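You operate a simulated robot arm through the tools that you are given. There is no shell and no other tool. Be economical: measure what you need, move in short steps, check, and stop when the job is done.

You are at the controls of a simulated robot arm. One attempt, no reset.

## Task
The thread snapped: set the tension to 5, reset, slow the tacker to 2000, then press READY.
Fine: pattern, size and count stay as they are.

The check looks at the end state, three seconds after you hand in, the way a careful person would. Anything else that was tipped, shoved, dropped, spilled or broken makes it a failure.

## Robot
A 7-joint arm with a two-finger parallel gripper, fixed in place. Base frame: the origin is at the foot of the arm, x ahead of it, y to its left, z up. Lengths are in cm, angles in degrees, forces in N, time in s.
With the tool pointing down near the work surface it reaches from about 40 to 90 cm from the base axis. Its first joint turns from -115.0 to 115.0 degrees. Payload 3.91 kg.
The TCP is the grasp point between the finger pads, 3 cm short of the fingertips. In the tool frame z runs along the fingers and y along their closing line. The gripper opens to 11 cm. The fingers are 2 cm wide and 1 cm thick; the gripper's body (4.8 by 11.2 cm) begins 5.5 cm behind the TCP.
Orientation is that of the tool frame in the base frame, as [roll, pitch, yaw] about the fixed x, y, z axes, in that order (R = Rz(yaw) Ry(pitch) Rx(roll)). With the fingers straight down and closing along the base's y, the tool's x points along the base's -x, its y along +y and its z along -z.

## Interface
- The arm moves only by the tool step_arm. Its argument "commands" is a list of rows, each an object of numbers (a shift or turn left out is 0, a gripper value left out holds the last): "dx", "dy", "dz": the shift along the tool's x, y, z in units of 300 mm (1.0 is 300 mm); "ax", "ay", "az": the turn, a rotation vector about the tool's x, y, z in units of 120 degrees (1.0 is 120 degrees); "fingers": the opening, from 0 (shut) to 1 (fully open). In form: [{"dx": .., "dy": .., "dz": .., "ax": .., "ay": .., "az": .., "fingers": ..}, ...]. A call has 1 to 20 rows; each row is the pose to reach, as a shift and turn from the pose commanded when the call began, along the tool's axes at that moment. A call with a number of a shift or a turn outside -1 to 1 is refused whole. A row lasts 0.2 s, in which the tool goes at most 5 cm and 8.6 degrees; a call with a longer step from one row to the next is refused whole, and so is a gripper value outside its range. A pose out of reach is approached as far as the arm can. The call stops where the force on the tool passes 40 N (or 10 N more than at its start, if that is more) or the arm is blocked; 0.2 s more then pass. The fingers move at their own pace (about 15.3 cm/s each) and stop on an object; they squeeze with about 24 N. The grip force told is the motor's: it shows also when the fingers shut on nothing. Time passes only in rows, and 0.2 s behind the last, so rows that repeat a pose let the fingers close. The reply holds the time, the measured pose of the TCP, the force on the tool along the base axes, the opening and the grip force, in the units named above and with some noise, with the torque about the TCP (base axes, N m) and any sound that the robot's microphone picked up.
- Cameras (640 x 400 px; columns grow to the right, rows downward): "scene" is fixed at [21.93, 49.91, 137.57]; the picture's right is [-0.90, -0.43, 0.00], its down [-0.11, 0.24, -0.97] and it looks along [0.42, -0.87, -0.26] (base axes); focal length 346 px, centre (320, 200). "wrist" rides on the gripper at [7.2, 1.7, -10.3] in the tool frame; the picture's right is [-0.23, 0.97, 0.00], its down [-0.76, -0.18, -0.62] and it looks along [-0.61, -0.14, 0.78] (tool axes); focal length 222 px, centre (320, 200). There is no depth. A picture from a camera that has moved, and an enlarged one, comes with that camera's place and axes in the base frame and with its lens.
- grab_frame(camera): a new picture of that camera. The clock stands still meanwhile.
- raise_lower(by): slides the trunk up (or, below 0, down) by that many cm; the arm rides with it, the base frame stays. It gives what a move gives, with no picture.
- inspect(camera, box): a new picture of the part [left, top, right, bottom] of that camera's present view, enlarged. The clock stands still meanwhile.
- sign_off(): hands the job in; it is judged then, once.

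Go step by step. Nothing tells you positions but the pictures and the camera data: compare them with the known pose of the tool, close in by small moves and look again before you grip or let go. The budget is 120 turns and 76 pictures, counting those below and the enlarged ones. Unless the task says otherwise, let go and move clear before handing in, and close with one line.

The tools are called after "Call:" by a JSON object that holds its "method" and its "body". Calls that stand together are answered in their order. step_arm: Moves the arm, as the interface text tells. Its arguments: {"type":"object","properties":{"commands":{"type":"array"}},"required":["commands"]} The other tools are called the same way: raise_lower (by) slides the trunk up or down; grab_frame (camera) takes a picture; inspect (camera, box) takes an enlarged picture of a part of a camera's view; sign_off () hands the job in.

At the start:

```text
clock: 0.0
tcp_pos: [53.25, -15.92, 124.92]
ee_rot: [179.9, -0.1, 179.9]
force: [-0.4, 0.6, -0.2]
moment: [-0.02, 0.02, -0.02]
gripper_width: 11.01
finger_force: 0.0
trunk travel left (down, up): [-82.5, 16.5]
```

scene: 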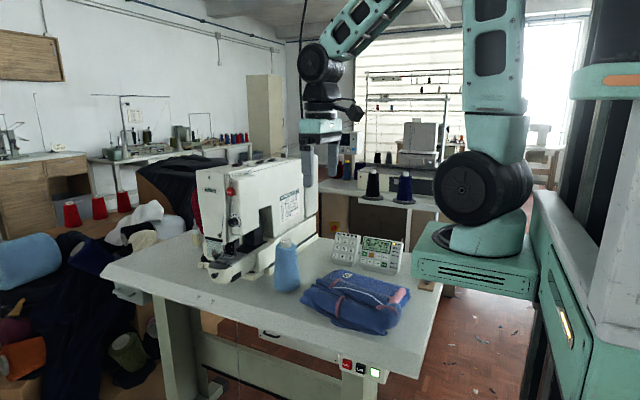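
wrist: 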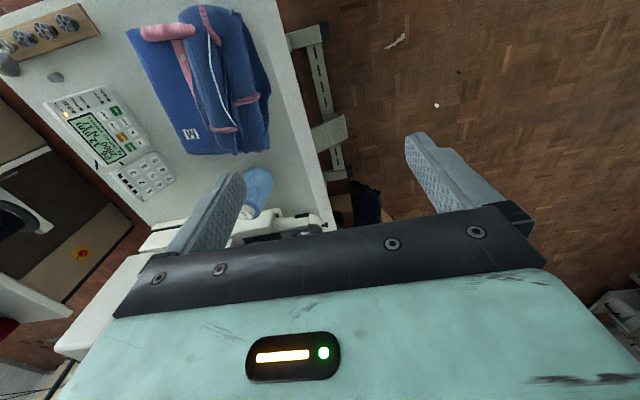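

I see a bartacking machine with a control panel beside it, a blue bag and a thread cone on the table. I'll look closer at the panel and the machine's head first.

Call:
{"method": "inspect", "body": {"camera": "scene", "box": [320, 220, 420, 285]}}

Call:
{"method": "inspect", "body": {"camera": "scene", "box": [190, 150, 330, 290]}}

Call:
{"method": "inspect", "body": {"camera": "wrist", "box": [0, 0, 200, 220]}}

```text
6.15 times, centred on (370, 252) of scene
camera zoom: at [21.93, 49.91, 137.57], right [-0.9, -0.43, 0.0], down [-0.11, 0.24, -0.97], along [0.42, -0.87, -0.26], focal length 2129 px, centre (12, -123)
```

zoom: 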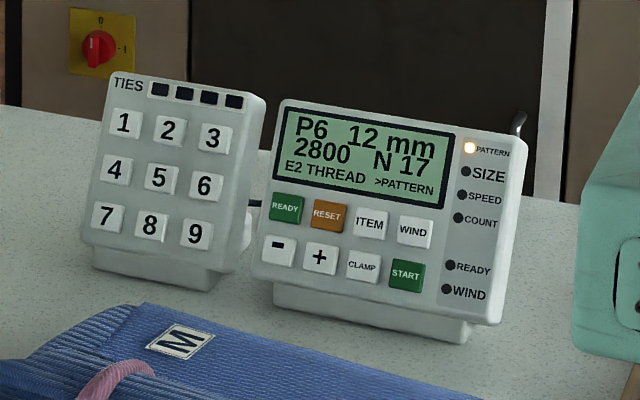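

```text
2.86 times, centred on (260, 220) of scene
camera zoom: at [21.93, 49.91, 137.57], right [-0.9, -0.43, 0.0], down [-0.11, 0.24, -0.97], along [0.42, -0.87, -0.26], focal length 988 px, centre (491, 143)
```

zoom: 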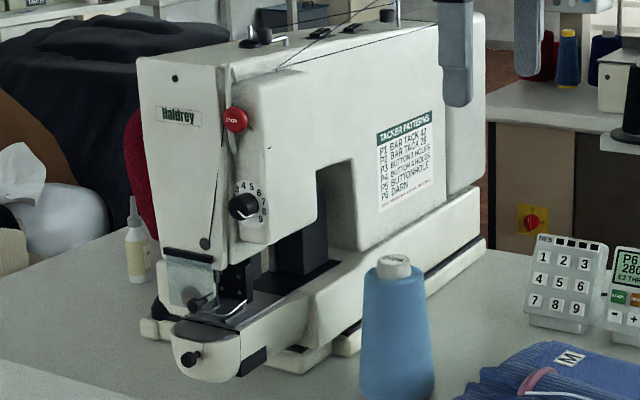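

```text
1.82 times, centred on (100, 110) of wrist
camera zoom: at [46.08, -14.11, 135.28], right [0.23, 0.97, 0.0], down [0.76, -0.18, 0.62], along [0.61, -0.14, -0.78], focal length 404 px, centre (720, 364)
```

zoom: 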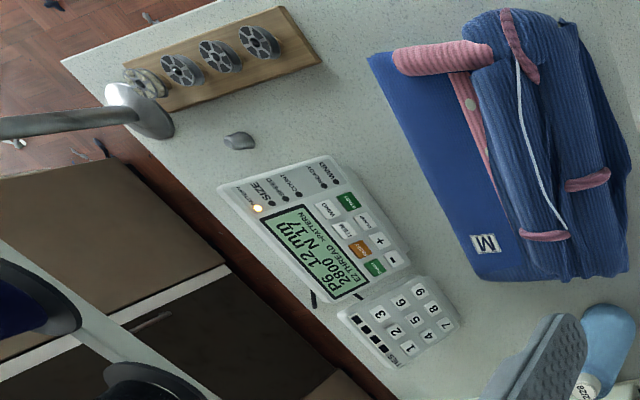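

The panel sits near (53,-60,92). The tension dial is on the head near a red STOP button. I'll zoom in on both in detail.

Call:
{"method": "inspect", "body": {"camera": "scene", "box": [220, 175, 300, 235]}}

Call:
{"method": "inspect", "body": {"camera": "scene", "box": [330, 340, 400, 390]}}

```text
6.67 times, centred on (260, 205) of scene
camera zoom: at [21.93, 49.91, 137.57], right [-0.9, -0.43, 0.0], down [-0.11, 0.24, -0.97], along [0.42, -0.87, -0.26], focal length 2306 px, centre (720, 167)
```

zoom: 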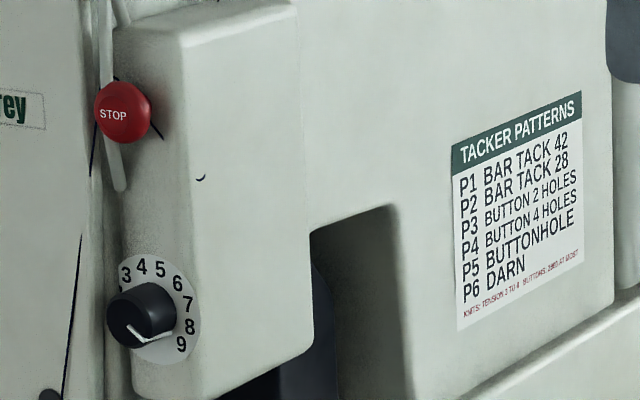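

```text
8.00 times, centred on (365, 365) of scene
camera zoom: at [21.93, 49.91, 137.57], right [-0.9, -0.43, 0.0], down [-0.11, 0.24, -0.97], along [0.42, -0.87, -0.26], focal length 2767 px, centre (-40, -1120)
```

zoom: 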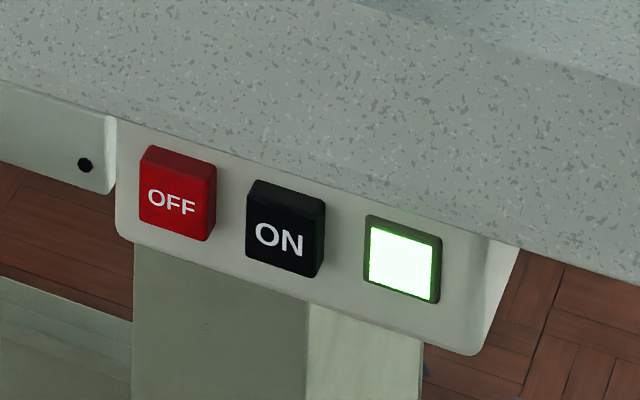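

The dial faces +y, and its knob is near (79,-17,109), with STOP about 8 cm above. I'll zoom tighter to read the pointer.

Call:
{"method": "inspect", "body": {"camera": "scene", "box": [229, 205, 253, 223]}}

```text
16.00 times, centred on (241, 214) of scene
camera zoom: at [21.93, 49.91, 137.57], right [-0.9, -0.43, 0.0], down [-0.11, 0.24, -0.97], along [0.42, -0.87, -0.26], focal length 5535 px, centre (1584, -24)
```

zoom: 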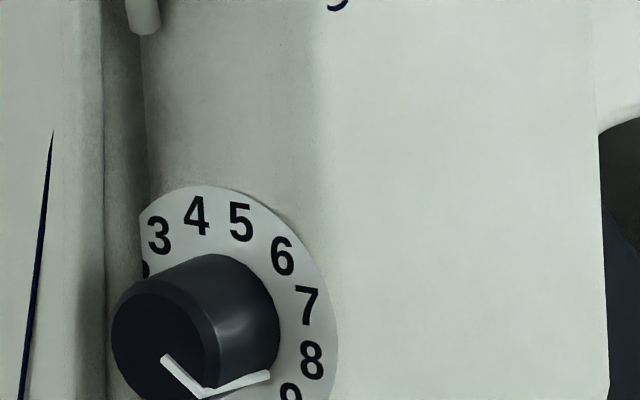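

The pointer looks to be at about 9, and the plate beside the dial may be tight on the +x side. I'll move out to +y and tilt the tool to point along -y to see it face on.

Call:
{"method": "step_arm", "body": {"commands": [{"dy": 0.08, "ax": 0.0}, {"dy": 0.16, "ax": 0.06}, {"dy": 0.24, "ax": 0.12}, {"dy": 0.32, "ax": 0.18}, {"dy": 0.4, "ax": 0.24}, {"dy": 0.48, "ax": 0.3}, {"dy": 0.56, "ax": 0.36}, {"dy": 0.64, "ax": 0.42}, {"dy": 0.72, "ax": 0.48}, {"dy": 0.8, "ax": 0.54}, {"dy": 0.88, "ax": 0.6}, {"dy": 0.9, "ax": 0.66}, {"dy": 0.9, "ax": 0.72}, {"dy": 0.9, "ax": 0.75}, {"dy": 0.9, "ax": 0.75}]}}

Call:
{"method": "grab_frame", "body": {"camera": "wrist"}}

Call:
{"method": "grab_frame", "body": {"camera": "scene"}}

```text
clock: 3.2
tcp_pos: [53.27, 11.16, 124.85]
ee_rot: [-90.0, -0.1, 179.9]
force: [0.4, -0.1, -0.1]
moment: [0.0, -0.03, 0.03]
gripper_width: 10.98
finger_force: 0.1
trunk travel left (down, up): [-82.5, 16.5]
```

```text
67 pictures are left
camera wrist: at [46.13, 21.58, 123.16], right [0.23, 0.0, -0.97], down [0.76, 0.62, 0.18], along [0.61, -0.78, 0.14], focal length 222 px, centre (320, 200)
```

wrist: 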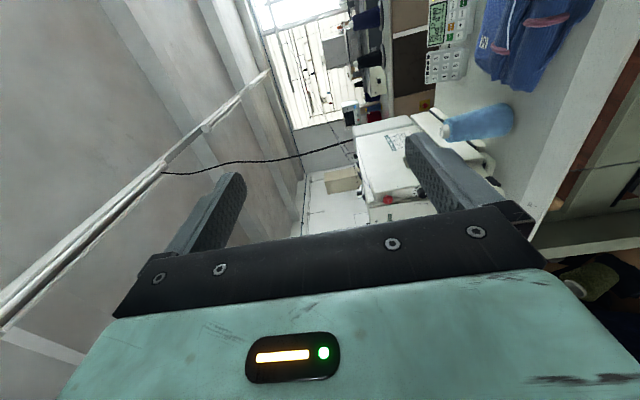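

```text
66 pictures are left
```

scene: 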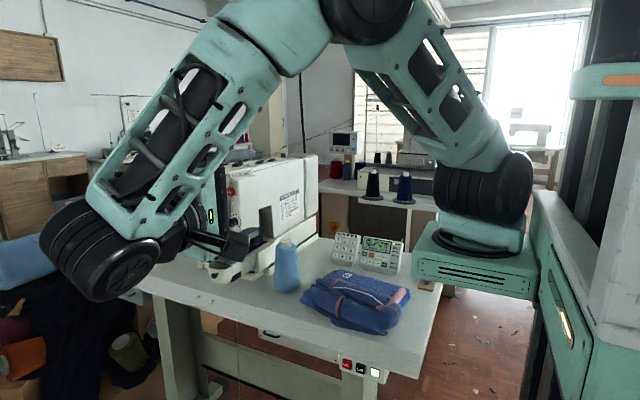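

I'm pointing along -y now. I'll lower to about the dial height so it comes between the fingers in the wrist view.

Call:
{"method": "step_arm", "body": {"commands": [{"dy": 0.12}, {"dy": 0.24}, {"dy": 0.36}, {"dy": 0.47}]}}

Call:
{"method": "grab_frame", "body": {"camera": "wrist"}}

```text
clock: 4.2
tcp_pos: [53.4, 10.87, 110.94]
ee_rot: [-90.0, -0.1, 179.9]
force: [0.3, 0.7, 1.1]
moment: [0.01, -0.01, 0.02]
gripper_width: 10.99
finger_force: 0.0
trunk travel left (down, up): [-82.5, 16.5]
```

```text
65 pictures are left
camera wrist: at [46.27, 21.3, 109.33], right [0.23, 0.0, -0.97], down [0.76, 0.62, 0.18], along [0.61, -0.78, 0.14], focal length 222 px, centre (320, 200)
```

wrist: 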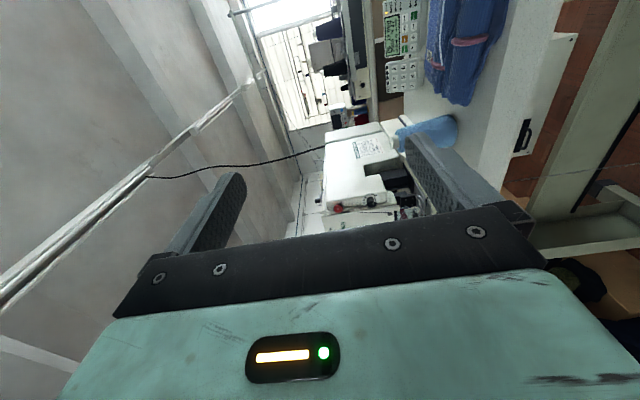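

Call:
{"method": "inspect", "body": {"camera": "wrist", "box": [320, 170, 440, 245]}}

```text
5.33 times, centred on (380, 208) of wrist
camera zoom: at [46.27, 21.3, 109.33], right [0.23, 0.0, -0.97], down [0.76, 0.62, 0.18], along [0.61, -0.78, 0.14], focal length 1185 px, centre (0, 160)
```

zoom: 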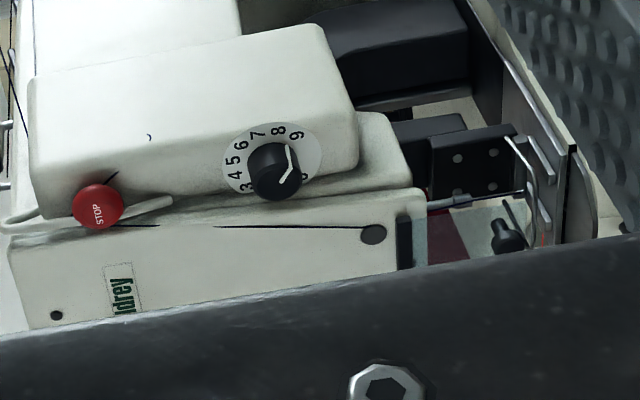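

The dial seems farther, around (89,-29,104). I'll move +x for a more frontal view and better triangulation.

Call:
{"method": "step_arm", "body": {"commands": [{"dx": -0.14}, {"dx": -0.28}, {"dx": -0.42}, {"dx": -0.56}, {"dx": -0.7}, {"dx": -0.7}]}}

Call:
{"method": "grab_frame", "body": {"camera": "wrist"}}

```text
clock: 5.6
tcp_pos: [74.25, 10.98, 110.6]
ee_rot: [-89.8, 0.1, 179.9]
force: [-0.1, 0.6, 0.1]
moment: [0.0, -0.01, 0.0]
gripper_width: 10.99
finger_force: 0.1
trunk travel left (down, up): [-82.5, 16.5]
```

```text
63 pictures are left
camera wrist: at [67.08, 21.4, 109.03], right [0.23, 0.0, -0.97], down [0.76, 0.62, 0.18], along [0.61, -0.78, 0.14], focal length 222 px, centre (320, 200)
```

wrist: 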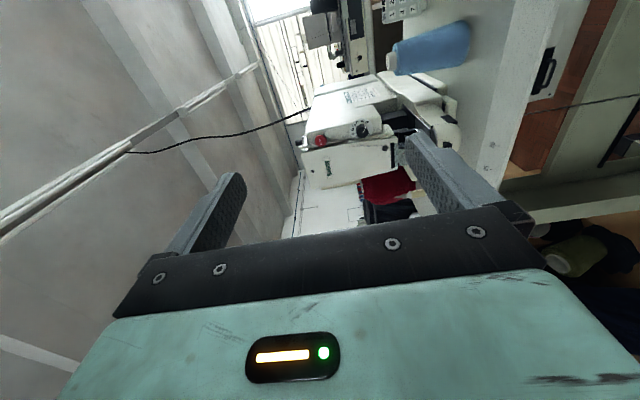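

Call:
{"method": "inspect", "body": {"camera": "wrist", "box": [300, 90, 420, 190]}}

Call:
{"method": "inspect", "body": {"camera": "wrist", "box": [340, 114, 380, 144]}}

```text
4.00 times, centred on (360, 140) of wrist
camera zoom: at [67.08, 21.4, 109.03], right [0.23, 0.0, -0.97], down [0.76, 0.62, 0.18], along [0.61, -0.78, 0.14], focal length 888 px, centre (160, 440)
```

zoom: 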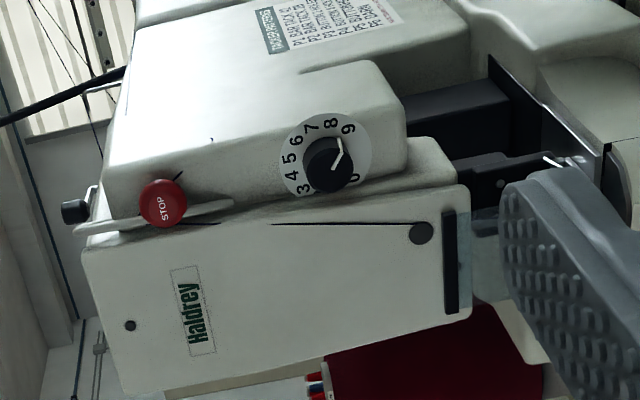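

```text
13.33 times, centred on (360, 129) of wrist
camera zoom: at [67.08, 21.4, 109.03], right [0.23, 0.0, -0.97], down [0.76, 0.62, 0.18], along [0.61, -0.78, 0.14], focal length 2962 px, centre (-213, 1147)
```

zoom: 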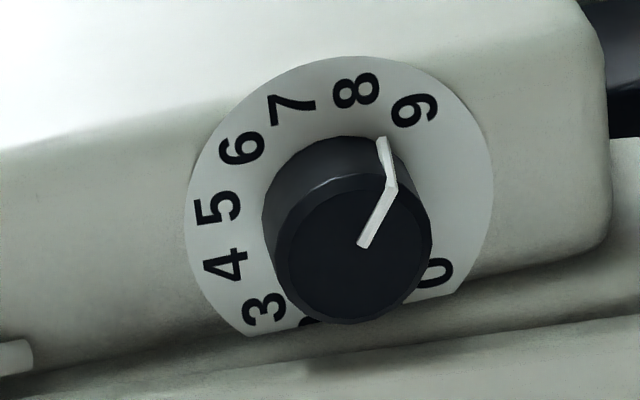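

The dial centre triangulates to about (88,-27.8,104), normal about +y, with the pointer just short of or at 9. A raised plate is tight against the +x side, so I'll line up in front of it for a closer look.

Call:
{"method": "step_arm", "body": {"commands": [{"dx": -0.08, "dz": 0.1, "dy": 0.035}, {"dx": -0.16, "dz": 0.2, "dy": 0.07}, {"dx": -0.24, "dz": 0.3, "dy": 0.105}, {"dx": -0.32, "dz": 0.4, "dy": 0.14}, {"dx": -0.4, "dz": 0.5, "dy": 0.175}, {"dx": -0.458, "dz": 0.6, "dy": 0.217}, {"dx": -0.458, "dz": 0.6, "dy": 0.217}]}}

Call:
{"method": "grab_frame", "body": {"camera": "wrist"}}

Call:
{"method": "inspect", "body": {"camera": "wrist", "box": [270, 65, 370, 130]}}

```text
clock: 7.2
tcp_pos: [86.7, -7.48, 104.73]
ee_rot: [-90.0, -0.1, 179.9]
force: [0.0, -0.4, -0.4]
moment: [-0.01, 0.01, 0.04]
gripper_width: 10.99
finger_force: 0.1
out of reach, approached as far as the arm can: row 5, 6, 7
trunk travel left (down, up): [-82.5, 16.5]
```

```text
60 pictures are left
camera wrist: at [79.56, 3.01, 103.1], right [0.23, 0.0, -0.97], down [0.76, 0.62, 0.18], along [0.61, -0.78, 0.14], focal length 222 px, centre (320, 200)
```

wrist: 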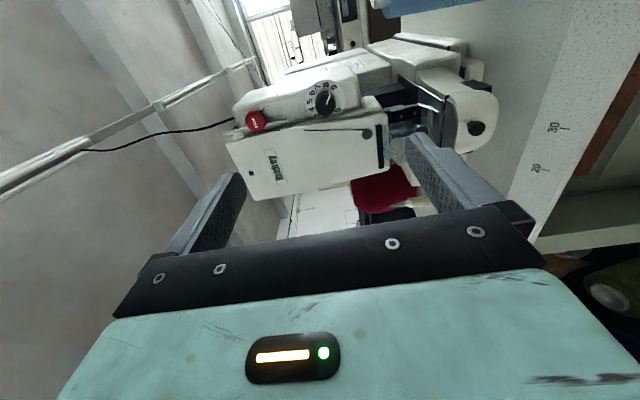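

```text
6.15 times, centred on (320, 98) of wrist
camera zoom: at [79.56, 3.01, 103.1], right [0.23, 0.0, -0.97], down [0.76, 0.62, 0.18], along [0.61, -0.78, 0.14], focal length 1367 px, centre (320, 831)
```

zoom: 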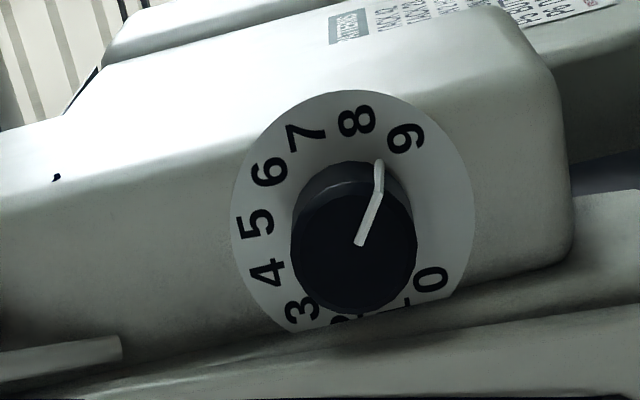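

The arm is at the end of its reach here because the shoulder sits higher than the work. I'll raise the tool 15 cm and lower the trunk 15 cm to gain reach.

Call:
{"method": "step_arm", "body": {"commands": [{"dy": -0.1}, {"dy": -0.2}, {"dy": -0.3}, {"dy": -0.4}, {"dy": -0.5}, {"dy": -0.5}]}}

Call:
{"method": "raise_lower", "body": {"by": -15}}

Call:
{"method": "grab_frame", "body": {"camera": "scene"}}

```text
clock: 8.6
tcp_pos: [88.9, -6.31, 119.68]
ee_rot: [-89.9, 0.0, 180.0]
force: [-0.5, 0.7, -0.8]
moment: [0.01, -0.03, -0.02]
gripper_width: 10.99
finger_force: 0.1
out of reach, approached as far as the arm can: row 1, 2, 3, 4, 5, 6
trunk travel left (down, up): [-82.5, 16.5]
```

```text
clock: 10.3
tcp_pos: [88.87, -6.14, 104.53]
ee_rot: [-90.0, 0.0, 180.0]
force: [-0.7, -0.1, -0.6]
moment: [-0.02, -0.02, -0.03]
gripper_width: 11.0
finger_force: 0.1
trunk travel left (down, up): [-67.5, 31.5]
```

```text
58 pictures are left
```

scene: 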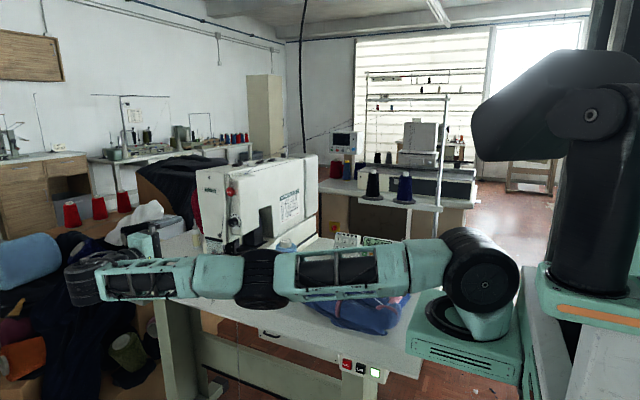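

With the trunk lowered the reach is fine. I compute the dial centre at (87.74, -27.9, 104.25), the pointer at about 126° (just under 9), and 5 at 15° from top. So I need about 111° counter-clockwise. I'll pre-rotate +55° in free space and partly close the fingers.

Call:
{"method": "step_arm", "body": {"commands": [{"dx": 0.038, "dy": 0.009, "dz": 0.05, "az": 0.065, "fingers": 0.55}, {"dx": 0.038, "dy": 0.009, "dz": 0.1, "az": 0.13}, {"dx": 0.038, "dy": 0.009, "dz": 0.15, "az": 0.195}, {"dx": 0.038, "dy": 0.009, "dz": 0.2, "az": 0.26}, {"dx": 0.038, "dy": 0.009, "dz": 0.25, "az": 0.325}, {"dx": 0.038, "dy": 0.009, "dz": 0.25, "az": 0.39}, {"dx": 0.038, "dy": 0.009, "dz": 0.25, "az": 0.458}, {"dx": 0.038, "dy": 0.009, "dz": 0.25, "az": 0.458}]}}

Call:
{"method": "grab_frame", "body": {"camera": "wrist"}}

```text
clock: 12.2
tcp_pos: [91.14, -12.86, 103.84]
ee_rot: [-89.9, 55.0, 180.0]
force: [0.2, -0.4, 0.1]
moment: [0.02, -0.01, 0.04]
gripper_width: 6.04
finger_force: 0.0
out of reach, approached as far as the arm can: row 1, 2, 3, 4, 5, 6, 7, 8
trunk travel left (down, up): [-67.5, 31.5]
```

```text
57 pictures are left
camera wrist: at [88.42, -2.36, 96.95], right [0.93, 0.0, -0.37], down [0.29, 0.62, 0.73], along [0.23, -0.78, 0.58], focal length 222 px, centre (320, 200)
```

wrist: 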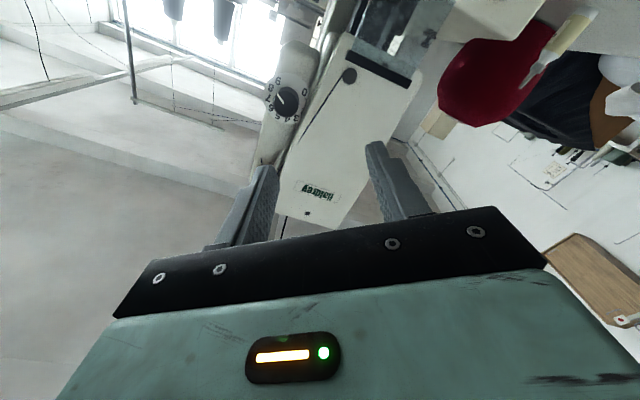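

The rotation succeeded but the TCP drifted to x=91 under "out of reach". I'll pull back toward -x by 4 cm to see how the commanded and measured poses relate.

Call:
{"method": "step_arm", "body": {"commands": [{"dx": 0.0383, "dy": -0.0546}, {"dx": 0.0765, "dy": -0.109}, {"dx": 0.0765, "dy": -0.109}]}}

```text
clock: 12.9
tcp_pos: [90.95, -11.94, 103.53]
ee_rot: [-89.9, 55.1, 179.9]
force: [-0.5, -2.0, -0.2]
moment: [-0.01, 0.01, 0.0]
gripper_width: 6.06
finger_force: 0.1
out of reach, approached as far as the arm can: row 1, 2, 3
trunk travel left (down, up): [-67.5, 31.5]
```

Call:
{"method": "step_arm", "body": {"commands": [{"dx": 0.07, "dy": -0.1}, {"dx": 0.134, "dy": -0.191}, {"dx": 0.2, "dy": -0.287}, {"dx": 0.2, "dy": -0.287}]}}

Call:
{"method": "grab_frame", "body": {"camera": "scene"}}

```text
clock: 13.9
tcp_pos: [89.72, -8.67, 102.94]
ee_rot: [-89.8, 54.9, 179.9]
force: [-0.1, 0.4, 0.0]
moment: [0.03, 0.0, -0.05]
gripper_width: 6.06
finger_force: 0.1
out of reach, approached as far as the arm can: row 1, 2, 3, 4
trunk travel left (down, up): [-67.5, 31.5]
```

```text
56 pictures are left
```

scene: 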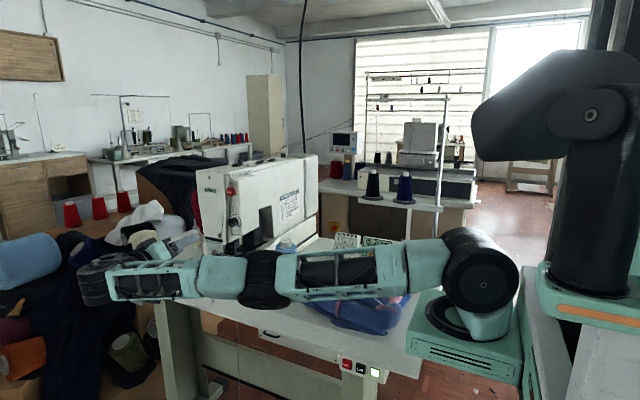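

Call:
{"method": "step_arm", "body": {"commands": [{"dx": 0}, {"dx": 0}, {"dx": 0}, {"dx": 0}, {"dx": 0}]}}

```text
clock: 15.2
tcp_pos: [89.61, -8.7, 102.94]
ee_rot: [-89.9, 54.9, 179.9]
force: [-0.4, 0.8, -0.3]
moment: [0.0, -0.02, 0.0]
gripper_width: 6.06
finger_force: 0.0
trunk travel left (down, up): [-67.5, 31.5]
```

Each call's reference resets to the achieved pose, and the arm is locked straight (singular). I'll try to break out with an up-and-inward move.

Call:
{"method": "step_arm", "body": {"commands": [{"dx": -0.05, "dy": -0.12}, {"dx": -0.1, "dy": -0.24, "dz": -0.03}, {"dx": -0.13, "dy": -0.36, "dz": -0.06}, {"dx": -0.13, "dy": -0.45, "dz": -0.1}, {"dx": -0.13, "dy": -0.45, "dz": -0.1}]}}

Call:
{"method": "grab_frame", "body": {"camera": "scene"}}

```text
clock: 16.4
tcp_pos: [87.71, -3.25, 114.47]
ee_rot: [-90.0, 54.9, 179.9]
force: [-0.4, 0.1, -0.5]
moment: [0.0, 0.02, 0.01]
gripper_width: 6.03
finger_force: 0.0
out of reach, approached as far as the arm can: row 1, 2, 3, 4, 5
trunk travel left (down, up): [-67.5, 31.5]
```

```text
55 pictures are left
```

scene: 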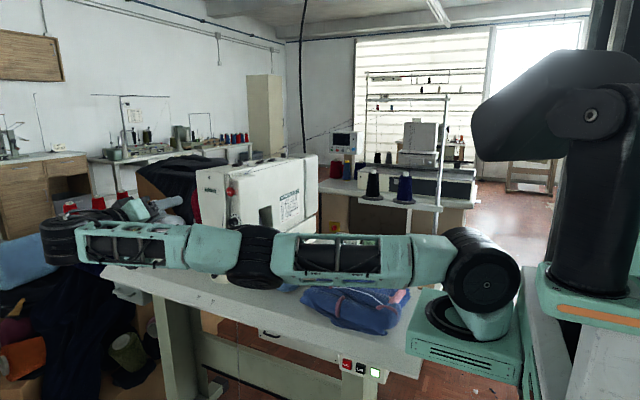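

Still locked straight. I'll raise the trunk back up for clearance, then command a large inward retreat to bend the elbow.

Call:
{"method": "raise_lower", "body": {"by": 15}}

Call:
{"method": "step_arm", "body": {"commands": [{"dx": 0.09, "dy": -0.13}, {"dx": 0.18, "dy": -0.26}, {"dx": 0.27, "dy": -0.39}, {"dx": 0.36, "dy": -0.52}, {"dx": 0.45, "dy": -0.65}, {"dx": 0.54, "dy": -0.78}, {"dx": 0.54, "dy": -0.78}, {"dx": 0.54, "dy": -0.78}]}}

Call:
{"method": "grab_frame", "body": {"camera": "scene"}}

```text
clock: 18.1
tcp_pos: [87.67, -3.32, 129.49]
ee_rot: [-89.9, 54.8, 179.9]
force: [0.2, 0.1, 0.2]
moment: [-0.02, -0.02, -0.02]
gripper_width: 6.06
finger_force: 0.1
trunk travel left (down, up): [-82.5, 16.5]
```

```text
clock: 20.1
tcp_pos: [62.55, 2.8, 130.71]
ee_rot: [-93.0, 58.2, -175.2]
force: [0.5, 0.5, 0.1]
moment: [-0.02, 0.0, -0.04]
gripper_width: 6.02
finger_force: 0.2
out of reach, approached as far as the arm can: row 1, 2, 3, 4, 5
trunk travel left (down, up): [-82.5, 16.5]
stopped in row 8: the arm was blocked; the commanded pose is now the measured one
```

```text
54 pictures are left
```

scene: 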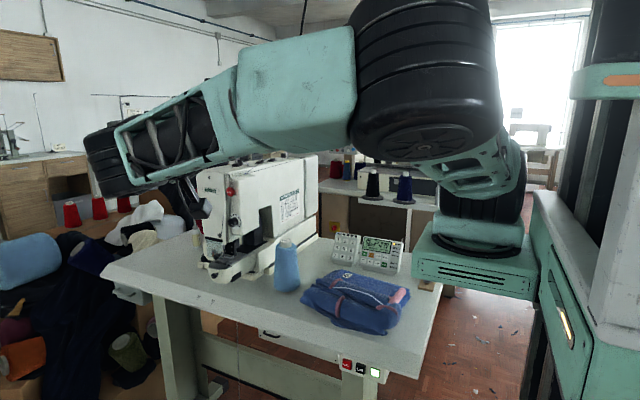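

The arm came free, with the elbow now bent out to +y. From the stretched poses I estimate the wrist centre 38 cm behind the TCP, so the dial is reachable with margin if I approach diagonally. I'll restore the orientation and move to a staging pose.

Call:
{"method": "step_arm", "body": {"commands": [{"ax": 0.03, "ay": 0.012, "az": -0.013}, {"ax": 0.058, "ay": 0.0227, "az": -0.026, "dx": 0.02, "dy": 0.1, "dz": 0.04}, {"ax": 0.058, "ay": 0.0227, "az": -0.026, "dx": 0.04, "dy": 0.22, "dz": 0.08}, {"ax": 0.058, "ay": 0.0227, "az": -0.026, "dx": 0.06, "dy": 0.34, "dz": 0.13}, {"ax": 0.058, "ay": 0.0227, "az": -0.026, "dx": 0.08, "dy": 0.46, "dz": 0.18}, {"ax": 0.058, "ay": 0.0227, "az": -0.026, "dx": 0.102, "dy": 0.58, "dz": 0.233}, {"ax": 0.058, "ay": 0.0227, "az": -0.026, "dx": 0.102, "dy": 0.58, "dz": 0.233}]}}

Call:
{"method": "raise_lower", "body": {"by": -12}}

Call:
{"method": "grab_frame", "body": {"camera": "scene"}}

```text
clock: 21.7
tcp_pos: [76.45, -2.46, 118.57]
ee_rot: [-90.0, 55.1, 179.6]
force: [0.2, -1.0, 0.4]
moment: [0.02, -0.01, 0.03]
gripper_width: 6.05
finger_force: 0.1
trunk travel left (down, up): [-82.5, 16.5]
```

```text
clock: 23.2
tcp_pos: [76.4, -2.25, 106.66]
ee_rot: [-90.0, 55.1, 179.5]
force: [0.5, 0.4, 0.3]
moment: [-0.01, 0.0, -0.02]
gripper_width: 6.06
finger_force: 0.0
trunk travel left (down, up): [-70.5, 28.5]
```

```text
53 pictures are left
```

scene: 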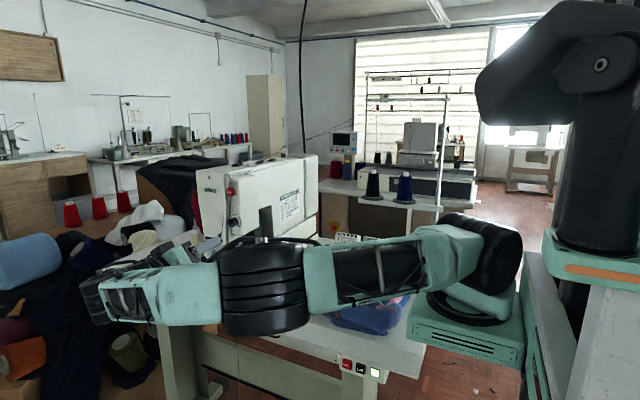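

Arm is bent with the elbow over the front edge, clear of things. Next I move diagonally to (84,-16,104.25).

Call:
{"method": "step_arm", "body": {"commands": [{"dx": -0.02, "dy": 0.06, "dz": 0.11}, {"dx": -0.04, "dy": 0.12, "dz": 0.22}, {"dx": -0.06, "dy": 0.18, "dz": 0.34}, {"dx": -0.079, "dy": 0.253, "dz": 0.458}, {"dx": -0.079, "dy": 0.253, "dz": 0.458}]}}

Call:
{"method": "grab_frame", "body": {"camera": "wrist"}}

```text
clock: 24.4
tcp_pos: [84.22, -15.93, 104.35]
ee_rot: [-90.0, 55.1, 179.6]
force: [-0.5, 1.1, -0.2]
moment: [-0.03, 0.02, -0.04]
gripper_width: 6.05
finger_force: 0.0
trunk travel left (down, up): [-70.5, 28.5]
```

```text
52 pictures are left
camera wrist: at [81.64, -5.53, 97.55], right [0.93, -0.01, -0.37], down [0.29, 0.62, 0.73], along [0.23, -0.78, 0.58], focal length 222 px, centre (320, 200)
```

wrist: 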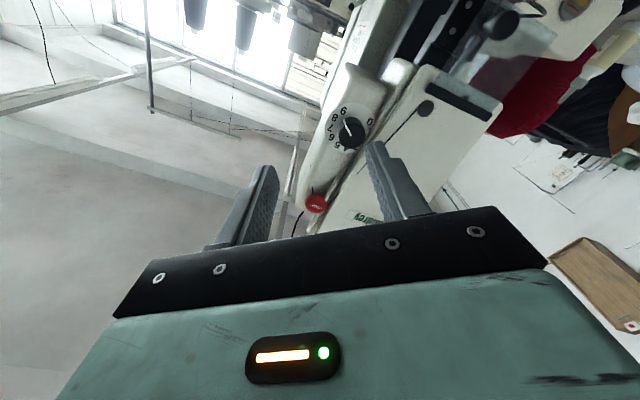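

Next, centre on the knob axis with fingertips still about 2.5 cm in front of it.

Call:
{"method": "step_arm", "body": {"commands": [{"dx": -0.032, "dy": 0.049, "dz": 0.05}, {"dx": -0.064, "dy": 0.098, "dz": 0.1}, {"dx": -0.064, "dy": 0.098, "dz": 0.152}, {"dx": -0.064, "dy": 0.098, "dz": 0.152}]}}

Call:
{"method": "inspect", "body": {"camera": "wrist", "box": [220, 80, 420, 220]}}

```text
clock: 25.4
tcp_pos: [87.31, -20.94, 104.26]
ee_rot: [-90.0, 55.1, 179.7]
force: [-0.7, -1.1, 0.7]
moment: [0.0, 0.0, 0.0]
gripper_width: 6.08
finger_force: 0.1
trunk travel left (down, up): [-70.5, 28.5]
```

```text
2.86 times, centred on (320, 150) of wrist
camera zoom: at [84.73, -10.53, 97.42], right [0.93, -0.01, -0.37], down [0.29, 0.62, 0.73], along [0.23, -0.78, 0.58], focal length 635 px, centre (320, 343)
```

zoom: 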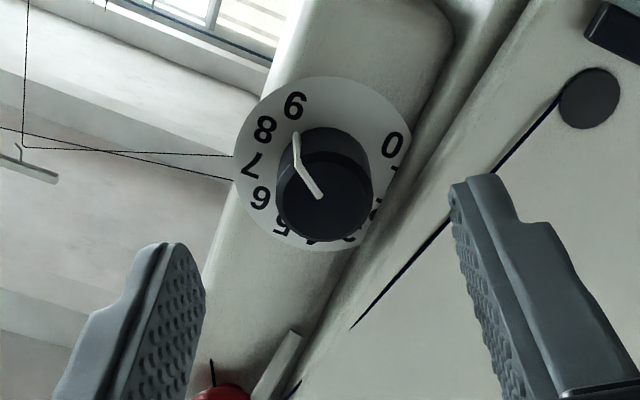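

Call:
{"method": "step_arm", "body": {"commands": [{"dx": 0}]}}

Call:
{"method": "step_arm", "body": {"commands": [{"dx": 0}]}}

```text
clock: 25.8
tcp_pos: [87.32, -20.92, 104.26]
ee_rot: [-90.0, 55.1, 179.7]
force: [-0.5, 0.5, 0.0]
moment: [-0.02, -0.01, 0.02]
gripper_width: 6.05
finger_force: 0.1
trunk travel left (down, up): [-70.5, 28.5]
```

```text
clock: 26.2
tcp_pos: [87.32, -20.93, 104.32]
ee_rot: [-90.0, 55.1, 179.6]
force: [0.1, 0.5, 0.7]
moment: [-0.04, 0.0, -0.02]
gripper_width: 6.04
finger_force: 0.0
trunk travel left (down, up): [-70.5, 28.5]
```

Pose is steady at (87.32,-20.93,104.28). I move in 2.6 cm and +0.45 in x.

Call:
{"method": "step_arm", "body": {"commands": [{"dx": -0.0076, "dy": 0.0133, "dz": 0.03}, {"dx": -0.0076, "dy": 0.0133, "dz": 0.06}, {"dx": -0.0076, "dy": 0.0133, "dz": 0.0867}, {"dx": -0.0076, "dy": 0.0133, "dz": 0.0867}]}}

Call:
{"method": "inspect", "body": {"camera": "wrist", "box": [220, 80, 420, 220]}}

```text
clock: 27.2
tcp_pos: [87.72, -23.05, 104.16]
ee_rot: [-90.1, 55.1, 179.8]
force: [-5.5, 17.2, -3.5]
moment: [0.36, 0.16, 0.37]
gripper_width: 5.93
finger_force: 0.0
trunk travel left (down, up): [-70.5, 28.5]
```

```text
2.86 times, centred on (320, 150) of wrist
camera zoom: at [85.15, -12.68, 97.31], right [0.93, 0.0, -0.37], down [0.29, 0.62, 0.73], along [0.23, -0.78, 0.58], focal length 635 px, centre (320, 343)
```

zoom: 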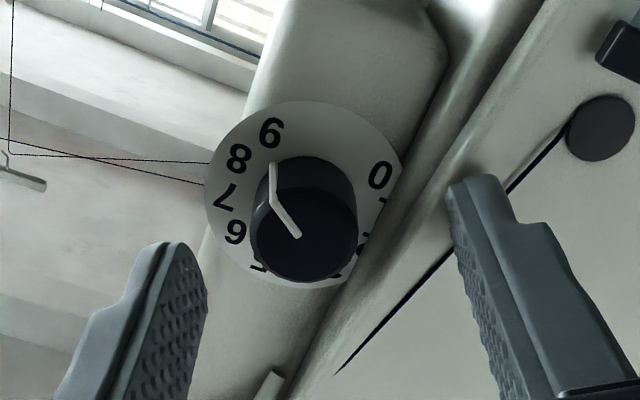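

A fingertip touched the raised plate (its face is at y≈-26), so the knob barely clears it. I'll back off and use a near-vertical grip, inserted deeper beside the plate, turning in strokes of about 37°.

Call:
{"method": "step_arm", "body": {"commands": [{"dz": -0.05}, {"dz": -0.11, "dx": 0.008, "dy": -0.009, "az": -0.06, "fingers": 0.38}, {"dz": -0.11, "dx": 0.008, "dy": -0.009, "az": -0.13}, {"dz": -0.11, "dx": 0.008, "dy": -0.009, "az": -0.2}, {"dz": -0.11, "dx": 0.008, "dy": -0.009, "az": -0.26}, {"dz": -0.11, "dx": 0.008, "dy": -0.009, "az": -0.304}, {"dz": -0.11, "dx": 0.008, "dy": -0.009, "az": -0.304}]}}

Call:
{"method": "inspect", "body": {"camera": "wrist", "box": [220, 60, 440, 220]}}

```text
clock: 28.8
tcp_pos: [87.47, -20.02, 104.12]
ee_rot: [-90.0, 18.5, 179.6]
force: [-0.1, -0.4, 0.5]
moment: [0.01, -0.01, 0.0]
gripper_width: 4.17
finger_force: 0.2
trunk travel left (down, up): [-70.5, 28.5]
```

```text
2.50 times, centred on (330, 140) of wrist
camera zoom: at [81.32, -9.62, 100.32], right [0.52, 0.0, -0.85], down [0.67, 0.62, 0.41], along [0.53, -0.79, 0.33], focal length 555 px, centre (295, 350)
```

zoom: 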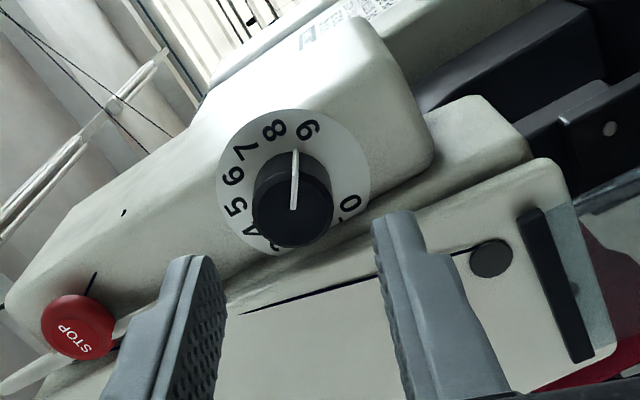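

Plate side is at about x=89.4. I'll offset the grip 0.6 cm toward -x, narrow the opening to 3.5 cm, and insert.

Call:
{"method": "step_arm", "body": {"commands": [{"dx": 0.0101, "dy": -0.0013, "dz": 0.03, "fingers": 0.318}, {"dx": 0.0101, "dy": -0.0013, "dz": 0.06}, {"dx": 0.0101, "dy": -0.0013, "dz": 0.09}, {"dx": 0.0101, "dy": -0.0013, "dz": 0.12}, {"dx": 0.0101, "dy": -0.0013, "dz": 0.143}, {"dx": 0.0101, "dy": -0.0013, "dz": 0.143}]}}

Call:
{"method": "inspect", "body": {"camera": "wrist", "box": [220, 60, 440, 220]}}

```text
clock: 30.2
tcp_pos: [87.32, -24.2, 104.09]
ee_rot: [-90.0, 18.5, 179.6]
force: [-0.3, 0.7, 0.4]
moment: [0.03, -0.01, 0.02]
gripper_width: 3.48
finger_force: 0.0
trunk travel left (down, up): [-70.5, 28.5]
```

```text
2.50 times, centred on (330, 140) of wrist
camera zoom: at [81.07, -13.8, 100.19], right [0.53, 0.0, -0.85], down [0.67, 0.62, 0.41], along [0.52, -0.79, 0.33], focal length 555 px, centre (295, 350)
```

zoom: 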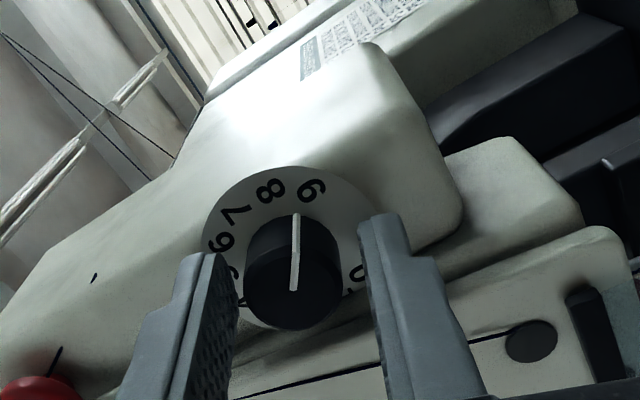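

Fingers straddle the knob without contact. Grip it.

Call:
{"method": "step_arm", "body": {"commands": [{"fingers": 0}, {"fingers": 0}, {"fingers": 0}]}}

```text
clock: 31.0
tcp_pos: [87.21, -24.31, 104.14]
ee_rot: [-89.9, 18.6, 179.6]
force: [-0.5, -0.2, 7.9]
moment: [-0.08, -0.03, -0.48]
gripper_width: 2.55
finger_force: 45.0
trunk travel left (down, up): [-70.5, 28.5]
```

Gripped at 2.55 cm. First stroke of -37° now.

Call:
{"method": "step_arm", "body": {"commands": [{"az": -0.0617, "dy": -0.0019}, {"az": -0.1233, "dx": -0.0005, "dy": -0.0038}, {"az": -0.185, "dx": -0.0011, "dy": -0.0057}, {"az": -0.2467, "dx": -0.002, "dy": -0.0074}, {"az": -0.308, "dx": -0.003, "dy": -0.009}, {"az": -0.308, "dx": -0.003, "dy": -0.009}]}}

Call:
{"method": "inspect", "body": {"camera": "wrist", "box": [220, 60, 440, 220]}}

```text
clock: 32.4
tcp_pos: [87.22, -24.29, 104.28]
ee_rot: [-90.0, -18.5, 179.8]
force: [12.6, -4.5, 6.5]
moment: [0.01, 0.0, 1.1]
gripper_width: 2.52
finger_force: 45.4
trunk travel left (down, up): [-70.5, 28.5]
```

```text
2.50 times, centred on (330, 140) of wrist
camera zoom: at [79.91, -13.81, 105.06], right [-0.09, 0.0, -1.0], down [0.78, 0.62, -0.07], along [0.62, -0.78, -0.06], focal length 555 px, centre (295, 350)
```

zoom: 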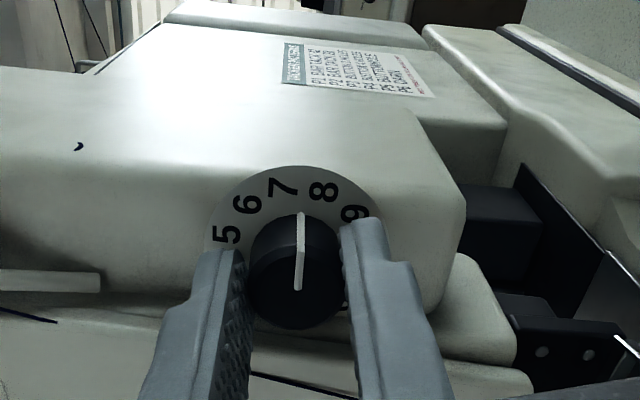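

The pointer is now at about 7.5 and follows the grip. Release, rotate back +37°, and grip again.

Call:
{"method": "step_arm", "body": {"commands": [{"fingers": 0.318}, {"fingers": 0.318}, {"az": 0.0617, "dy": 0.002}, {"az": 0.1233, "dx": -0.0005, "dy": 0.0042}, {"az": 0.185, "dx": -0.0012, "dy": 0.0062}, {"az": 0.2467, "dx": -0.0022, "dy": 0.0082}, {"az": 0.308, "dx": -0.0034, "dy": 0.01}, {"az": 0.308, "dx": -0.0034, "dy": 0.01}]}}

Call:
{"method": "inspect", "body": {"camera": "wrist", "box": [220, 60, 440, 220]}}

```text
clock: 34.2
tcp_pos: [87.08, -24.37, 103.93]
ee_rot: [-90.0, 18.7, 179.5]
force: [-0.1, -0.7, 0.3]
moment: [0.03, 0.01, 0.03]
gripper_width: 3.5
finger_force: 0.0
trunk travel left (down, up): [-70.5, 28.5]
```

```text
2.50 times, centred on (330, 140) of wrist
camera zoom: at [80.87, -13.88, 100.05], right [0.53, 0.0, -0.85], down [0.67, 0.62, 0.41], along [0.52, -0.79, 0.33], focal length 555 px, centre (295, 350)
```

zoom: 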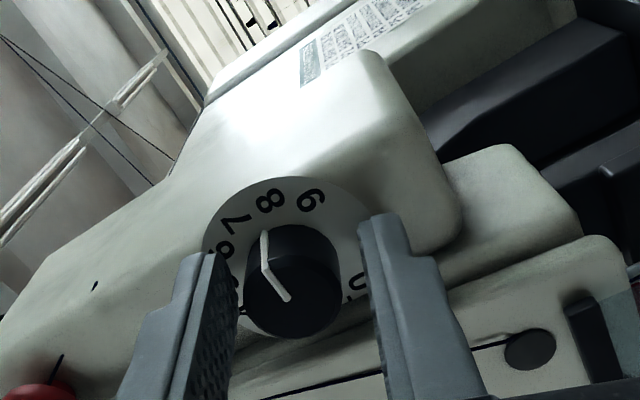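

Released and re-indexed well; I nudge to centre, grip, and make the second stroke.

Call:
{"method": "step_arm", "body": {"commands": [{"dx": -0.007, "dy": -0.006}, {"dx": -0.007, "dy": -0.006, "fingers": 0}, {"dx": -0.007, "dy": -0.006, "fingers": 0}, {"dx": -0.007, "dy": -0.006, "fingers": 0}, {"az": -0.0617, "dx": -0.007, "dy": -0.0079}, {"az": -0.1233, "dx": -0.0075, "dy": -0.0098}, {"az": -0.185, "dx": -0.0081, "dy": -0.0117}, {"az": -0.2467, "dx": -0.009, "dy": -0.0134}, {"az": -0.308, "dx": -0.01, "dy": -0.015}, {"az": -0.308, "dx": -0.01, "dy": -0.015}]}}

Call:
{"method": "step_arm", "body": {"commands": [{"fingers": 0.318}, {"fingers": 0.318}, {"az": 0.0617, "dy": 0.002}, {"az": 0.1233, "dx": -0.0005, "dy": 0.0042}, {"az": 0.185, "dx": -0.0012, "dy": 0.0062}, {"az": 0.2467, "dx": -0.0022, "dy": 0.0082}, {"az": 0.308, "dx": -0.0034, "dy": 0.01}, {"az": 0.308, "dx": -0.0034, "dy": 0.01}]}}

Call:
{"method": "inspect", "body": {"camera": "wrist", "box": [240, 100, 390, 200]}}

```text
clock: 36.4
tcp_pos: [87.14, -24.33, 104.32]
ee_rot: [-90.2, -18.7, 179.5]
force: [-7.1, 1.0, -17.1]
moment: [0.2, 0.06, -0.64]
gripper_width: 2.52
finger_force: 45.2
trunk travel left (down, up): [-70.5, 28.5]
```

```text
clock: 38.2
tcp_pos: [87.26, -24.41, 104.12]
ee_rot: [-90.0, 18.7, 179.6]
force: [0.1, 0.3, 0.1]
moment: [0.0, -0.02, 0.01]
gripper_width: 3.5
finger_force: 0.0
trunk travel left (down, up): [-70.5, 28.5]
```

```text
4.00 times, centred on (315, 150) of wrist
camera zoom: at [81.11, -13.85, 100.28], right [0.53, 0.0, -0.85], down [0.67, 0.62, 0.41], along [0.52, -0.79, 0.33], focal length 888 px, centre (340, 400)
```

zoom: 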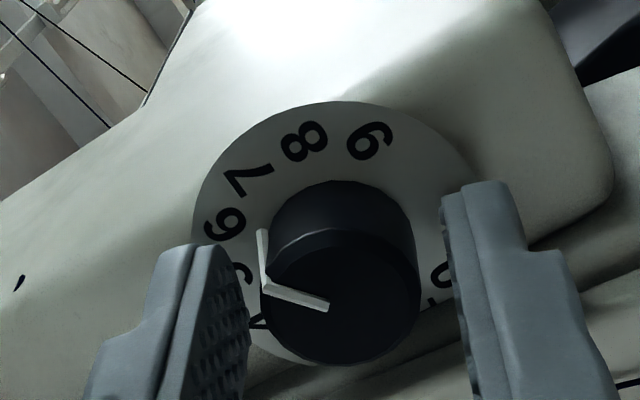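

The pointer is now at about 6.1. Third stroke of about -35°, then I'll release and back off for an accurate reading.

Call:
{"method": "step_arm", "body": {"commands": [{"dy": -0.002, "fingers": 0}, {"dy": -0.002, "fingers": 0}, {"dy": -0.002, "fingers": 0}, {"az": -0.06, "dy": -0.0039}, {"az": -0.12, "dx": -0.0005, "dy": -0.0057}, {"az": -0.18, "dx": -0.001, "dy": -0.0075}, {"az": -0.24, "dx": -0.0019, "dy": -0.0092}, {"az": -0.2917, "dx": -0.0027, "dy": -0.0106}, {"az": -0.2917, "dx": -0.0027, "dy": -0.0106}]}}

Call:
{"method": "step_arm", "body": {"commands": [{"fingers": 0.318}, {"fingers": 0.318}, {"dz": -0.05}, {"dz": -0.1}, {"dz": -0.15}, {"dz": -0.2}, {"dz": -0.2}]}}

Call:
{"method": "inspect", "body": {"camera": "wrist", "box": [260, 60, 380, 140]}}

```text
clock: 40.2
tcp_pos: [87.27, -24.4, 104.25]
ee_rot: [-90.1, -16.6, 179.6]
force: [-8.6, 7.3, -19.6]
moment: [0.57, 0.06, 0.03]
gripper_width: 2.53
finger_force: 45.4
trunk travel left (down, up): [-70.5, 28.5]
```

```text
clock: 41.8
tcp_pos: [87.3, -18.28, 104.41]
ee_rot: [-89.9, -16.4, 179.6]
force: [-0.9, 0.1, 0.9]
moment: [-0.01, 0.01, 0.02]
gripper_width: 3.5
finger_force: 0.0
trunk travel left (down, up): [-70.5, 28.5]
```

```text
5.00 times, centred on (320, 100) of wrist
camera zoom: at [79.98, -7.79, 105.01], right [-0.06, 0.0, -1.0], down [0.79, 0.62, -0.05], along [0.62, -0.79, -0.04], focal length 1111 px, centre (320, 700)
```

zoom: 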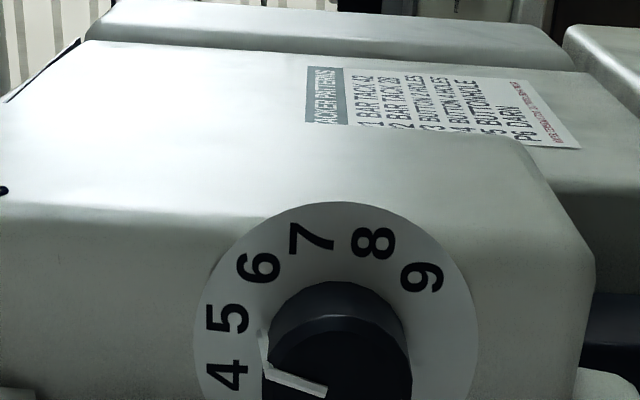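

The pointer reads about 15° — right at 5. I'll verify with a lower crop and the scene view.

Call:
{"method": "inspect", "body": {"camera": "wrist", "box": [280, 90, 370, 165]}}

Call:
{"method": "inspect", "body": {"camera": "scene", "box": [215, 180, 265, 230]}}

```text
5.33 times, centred on (325, 128) of wrist
camera zoom: at [79.98, -7.79, 105.01], right [-0.06, 0.0, -1.0], down [0.79, 0.62, -0.05], along [0.62, -0.79, -0.04], focal length 1185 px, centre (293, 587)
```

zoom: 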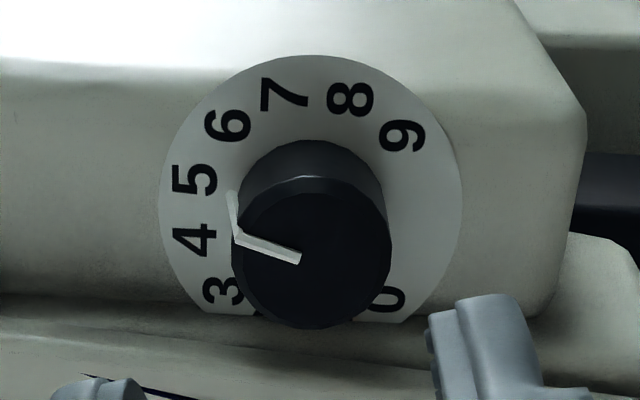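

```text
8.00 times, centred on (240, 205) of scene
camera zoom: at [21.93, 49.91, 137.57], right [-0.9, -0.43, 0.0], down [-0.11, 0.24, -0.97], along [0.42, -0.87, -0.26], focal length 2767 px, centre (960, 160)
```

zoom: 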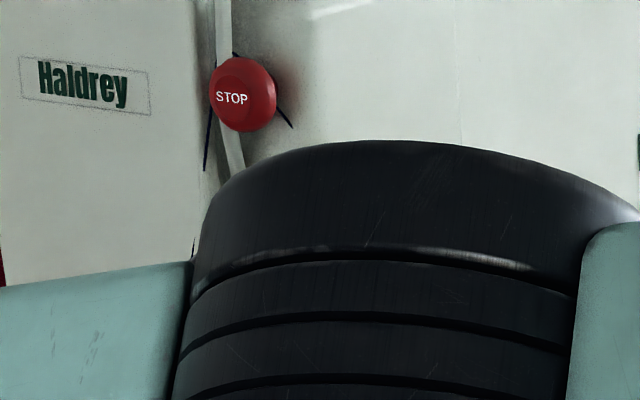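

The tension reads 5. Now I'll retreat from the machine, straighten the tool and raise the trunk, before heading for the panel.

Call:
{"method": "step_arm", "body": {"commands": [{"dz": -0.1, "fingers": 0}, {"dx": 0.08, "dy": 0.025, "dz": -0.2}, {"dx": 0.19, "dy": 0.055, "dz": -0.28}, {"dx": 0.3, "dy": 0.09, "dz": -0.36, "az": 0.03}, {"dx": 0.4, "dy": 0.12, "dz": -0.44, "az": 0.08}, {"dx": 0.5, "dy": 0.147, "dz": -0.5, "az": 0.137}, {"dx": 0.553, "dy": 0.163, "dz": -0.543, "az": 0.137}, {"dx": 0.553, "dy": 0.163, "dz": -0.543, "az": 0.137}]}}

Call:
{"method": "raise_lower", "body": {"by": 20}}

Call:
{"method": "grab_frame", "body": {"camera": "scene"}}

```text
clock: 43.6
tcp_pos: [70.07, -1.92, 104.46]
ee_rot: [-89.9, 0.0, 179.7]
force: [0.2, -0.4, 0.6]
moment: [0.0, 0.01, 0.0]
gripper_width: 0.03
finger_force: 24.3
trunk travel left (down, up): [-70.5, 28.5]
```

```text
clock: 45.8
tcp_pos: [70.02, -1.94, 124.37]
ee_rot: [-90.0, 0.1, 179.6]
force: [0.2, 0.7, 0.7]
moment: [0.0, 0.0, -0.02]
gripper_width: 0.0
finger_force: 24.1
trunk travel left (down, up): [-90.5, 8.5]
```

```text
41 pictures are left
```

scene: 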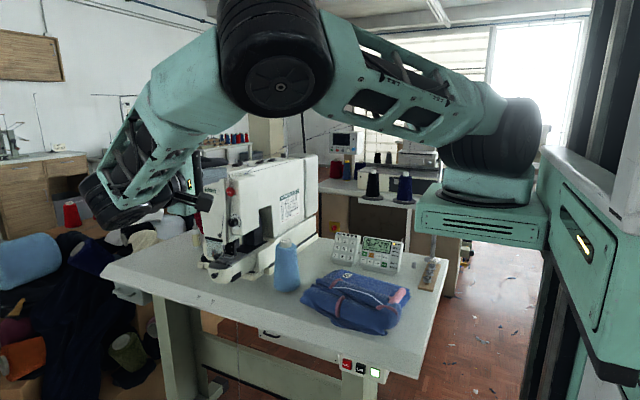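

The arm is now elbow-up. Next I tilt the tool to 45° down and move over toward the panel.

Call:
{"method": "step_arm", "body": {"commands": [{"dx": 0.12, "ax": -0.03}, {"dx": 0.24, "dz": 0.05, "ax": -0.08}, {"dx": 0.36, "dz": 0.1, "ax": -0.14}, {"dx": 0.46, "dz": 0.2, "ax": -0.2}, {"dx": 0.55, "dz": 0.3, "ax": -0.26}, {"dx": 0.567, "dz": 0.42, "dy": 0.05, "ax": -0.32}, {"dx": 0.567, "dz": 0.55, "dy": 0.1, "ax": -0.375}, {"dx": 0.567, "dz": 0.68, "dy": 0.17, "ax": -0.375}, {"dx": 0.567, "dz": 0.8, "dy": 0.22, "ax": -0.375}, {"dx": 0.567, "dz": 0.92, "dy": 0.27, "ax": -0.375}, {"dx": 0.567, "dz": 0.95, "dy": 0.3, "ax": -0.375}, {"dx": 0.567, "dz": 0.95, "dy": 0.3, "ax": -0.375}]}}

Call:
{"method": "grab_frame", "body": {"camera": "wrist"}}

Call:
{"method": "inspect", "body": {"camera": "scene", "box": [229, 205, 253, 223]}}

```text
clock: 48.4
tcp_pos: [52.61, -30.43, 115.49]
ee_rot: [-135.0, 0.0, 179.6]
force: [-0.1, -0.2, -0.5]
moment: [0.04, -0.02, 0.01]
gripper_width: 0.0
finger_force: 24.1
trunk travel left (down, up): [-90.5, 8.5]
```

```text
40 pictures are left
camera wrist: at [45.55, -21.7, 121.67], right [0.23, 0.69, -0.69], down [0.76, 0.31, 0.57], along [0.6, -0.66, -0.45], focal length 222 px, centre (320, 200)
```

wrist: 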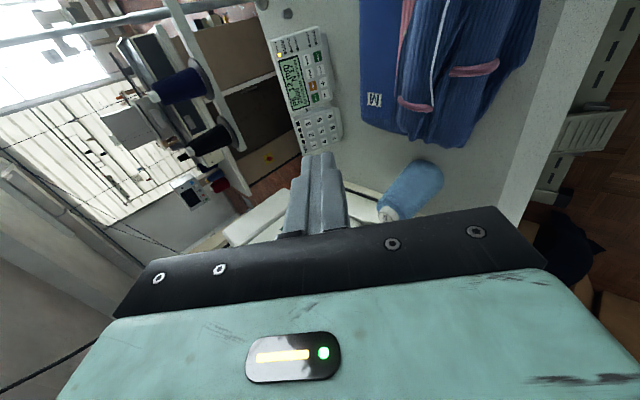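

```text
16.00 times, centred on (241, 214) of scene
camera zoom: at [21.93, 49.91, 137.57], right [-0.9, -0.43, 0.0], down [-0.11, 0.24, -0.97], along [0.42, -0.87, -0.26], focal length 5535 px, centre (1584, -24)
```

zoom: 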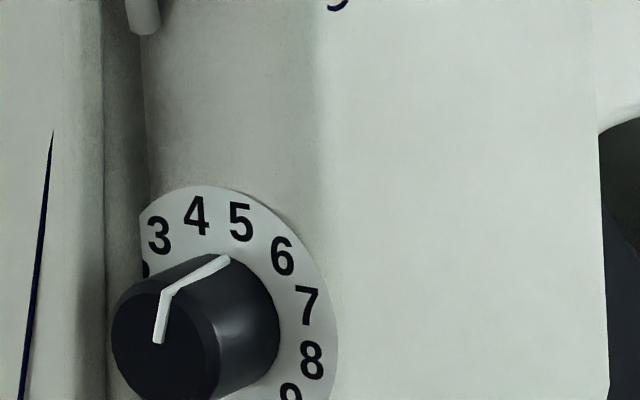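

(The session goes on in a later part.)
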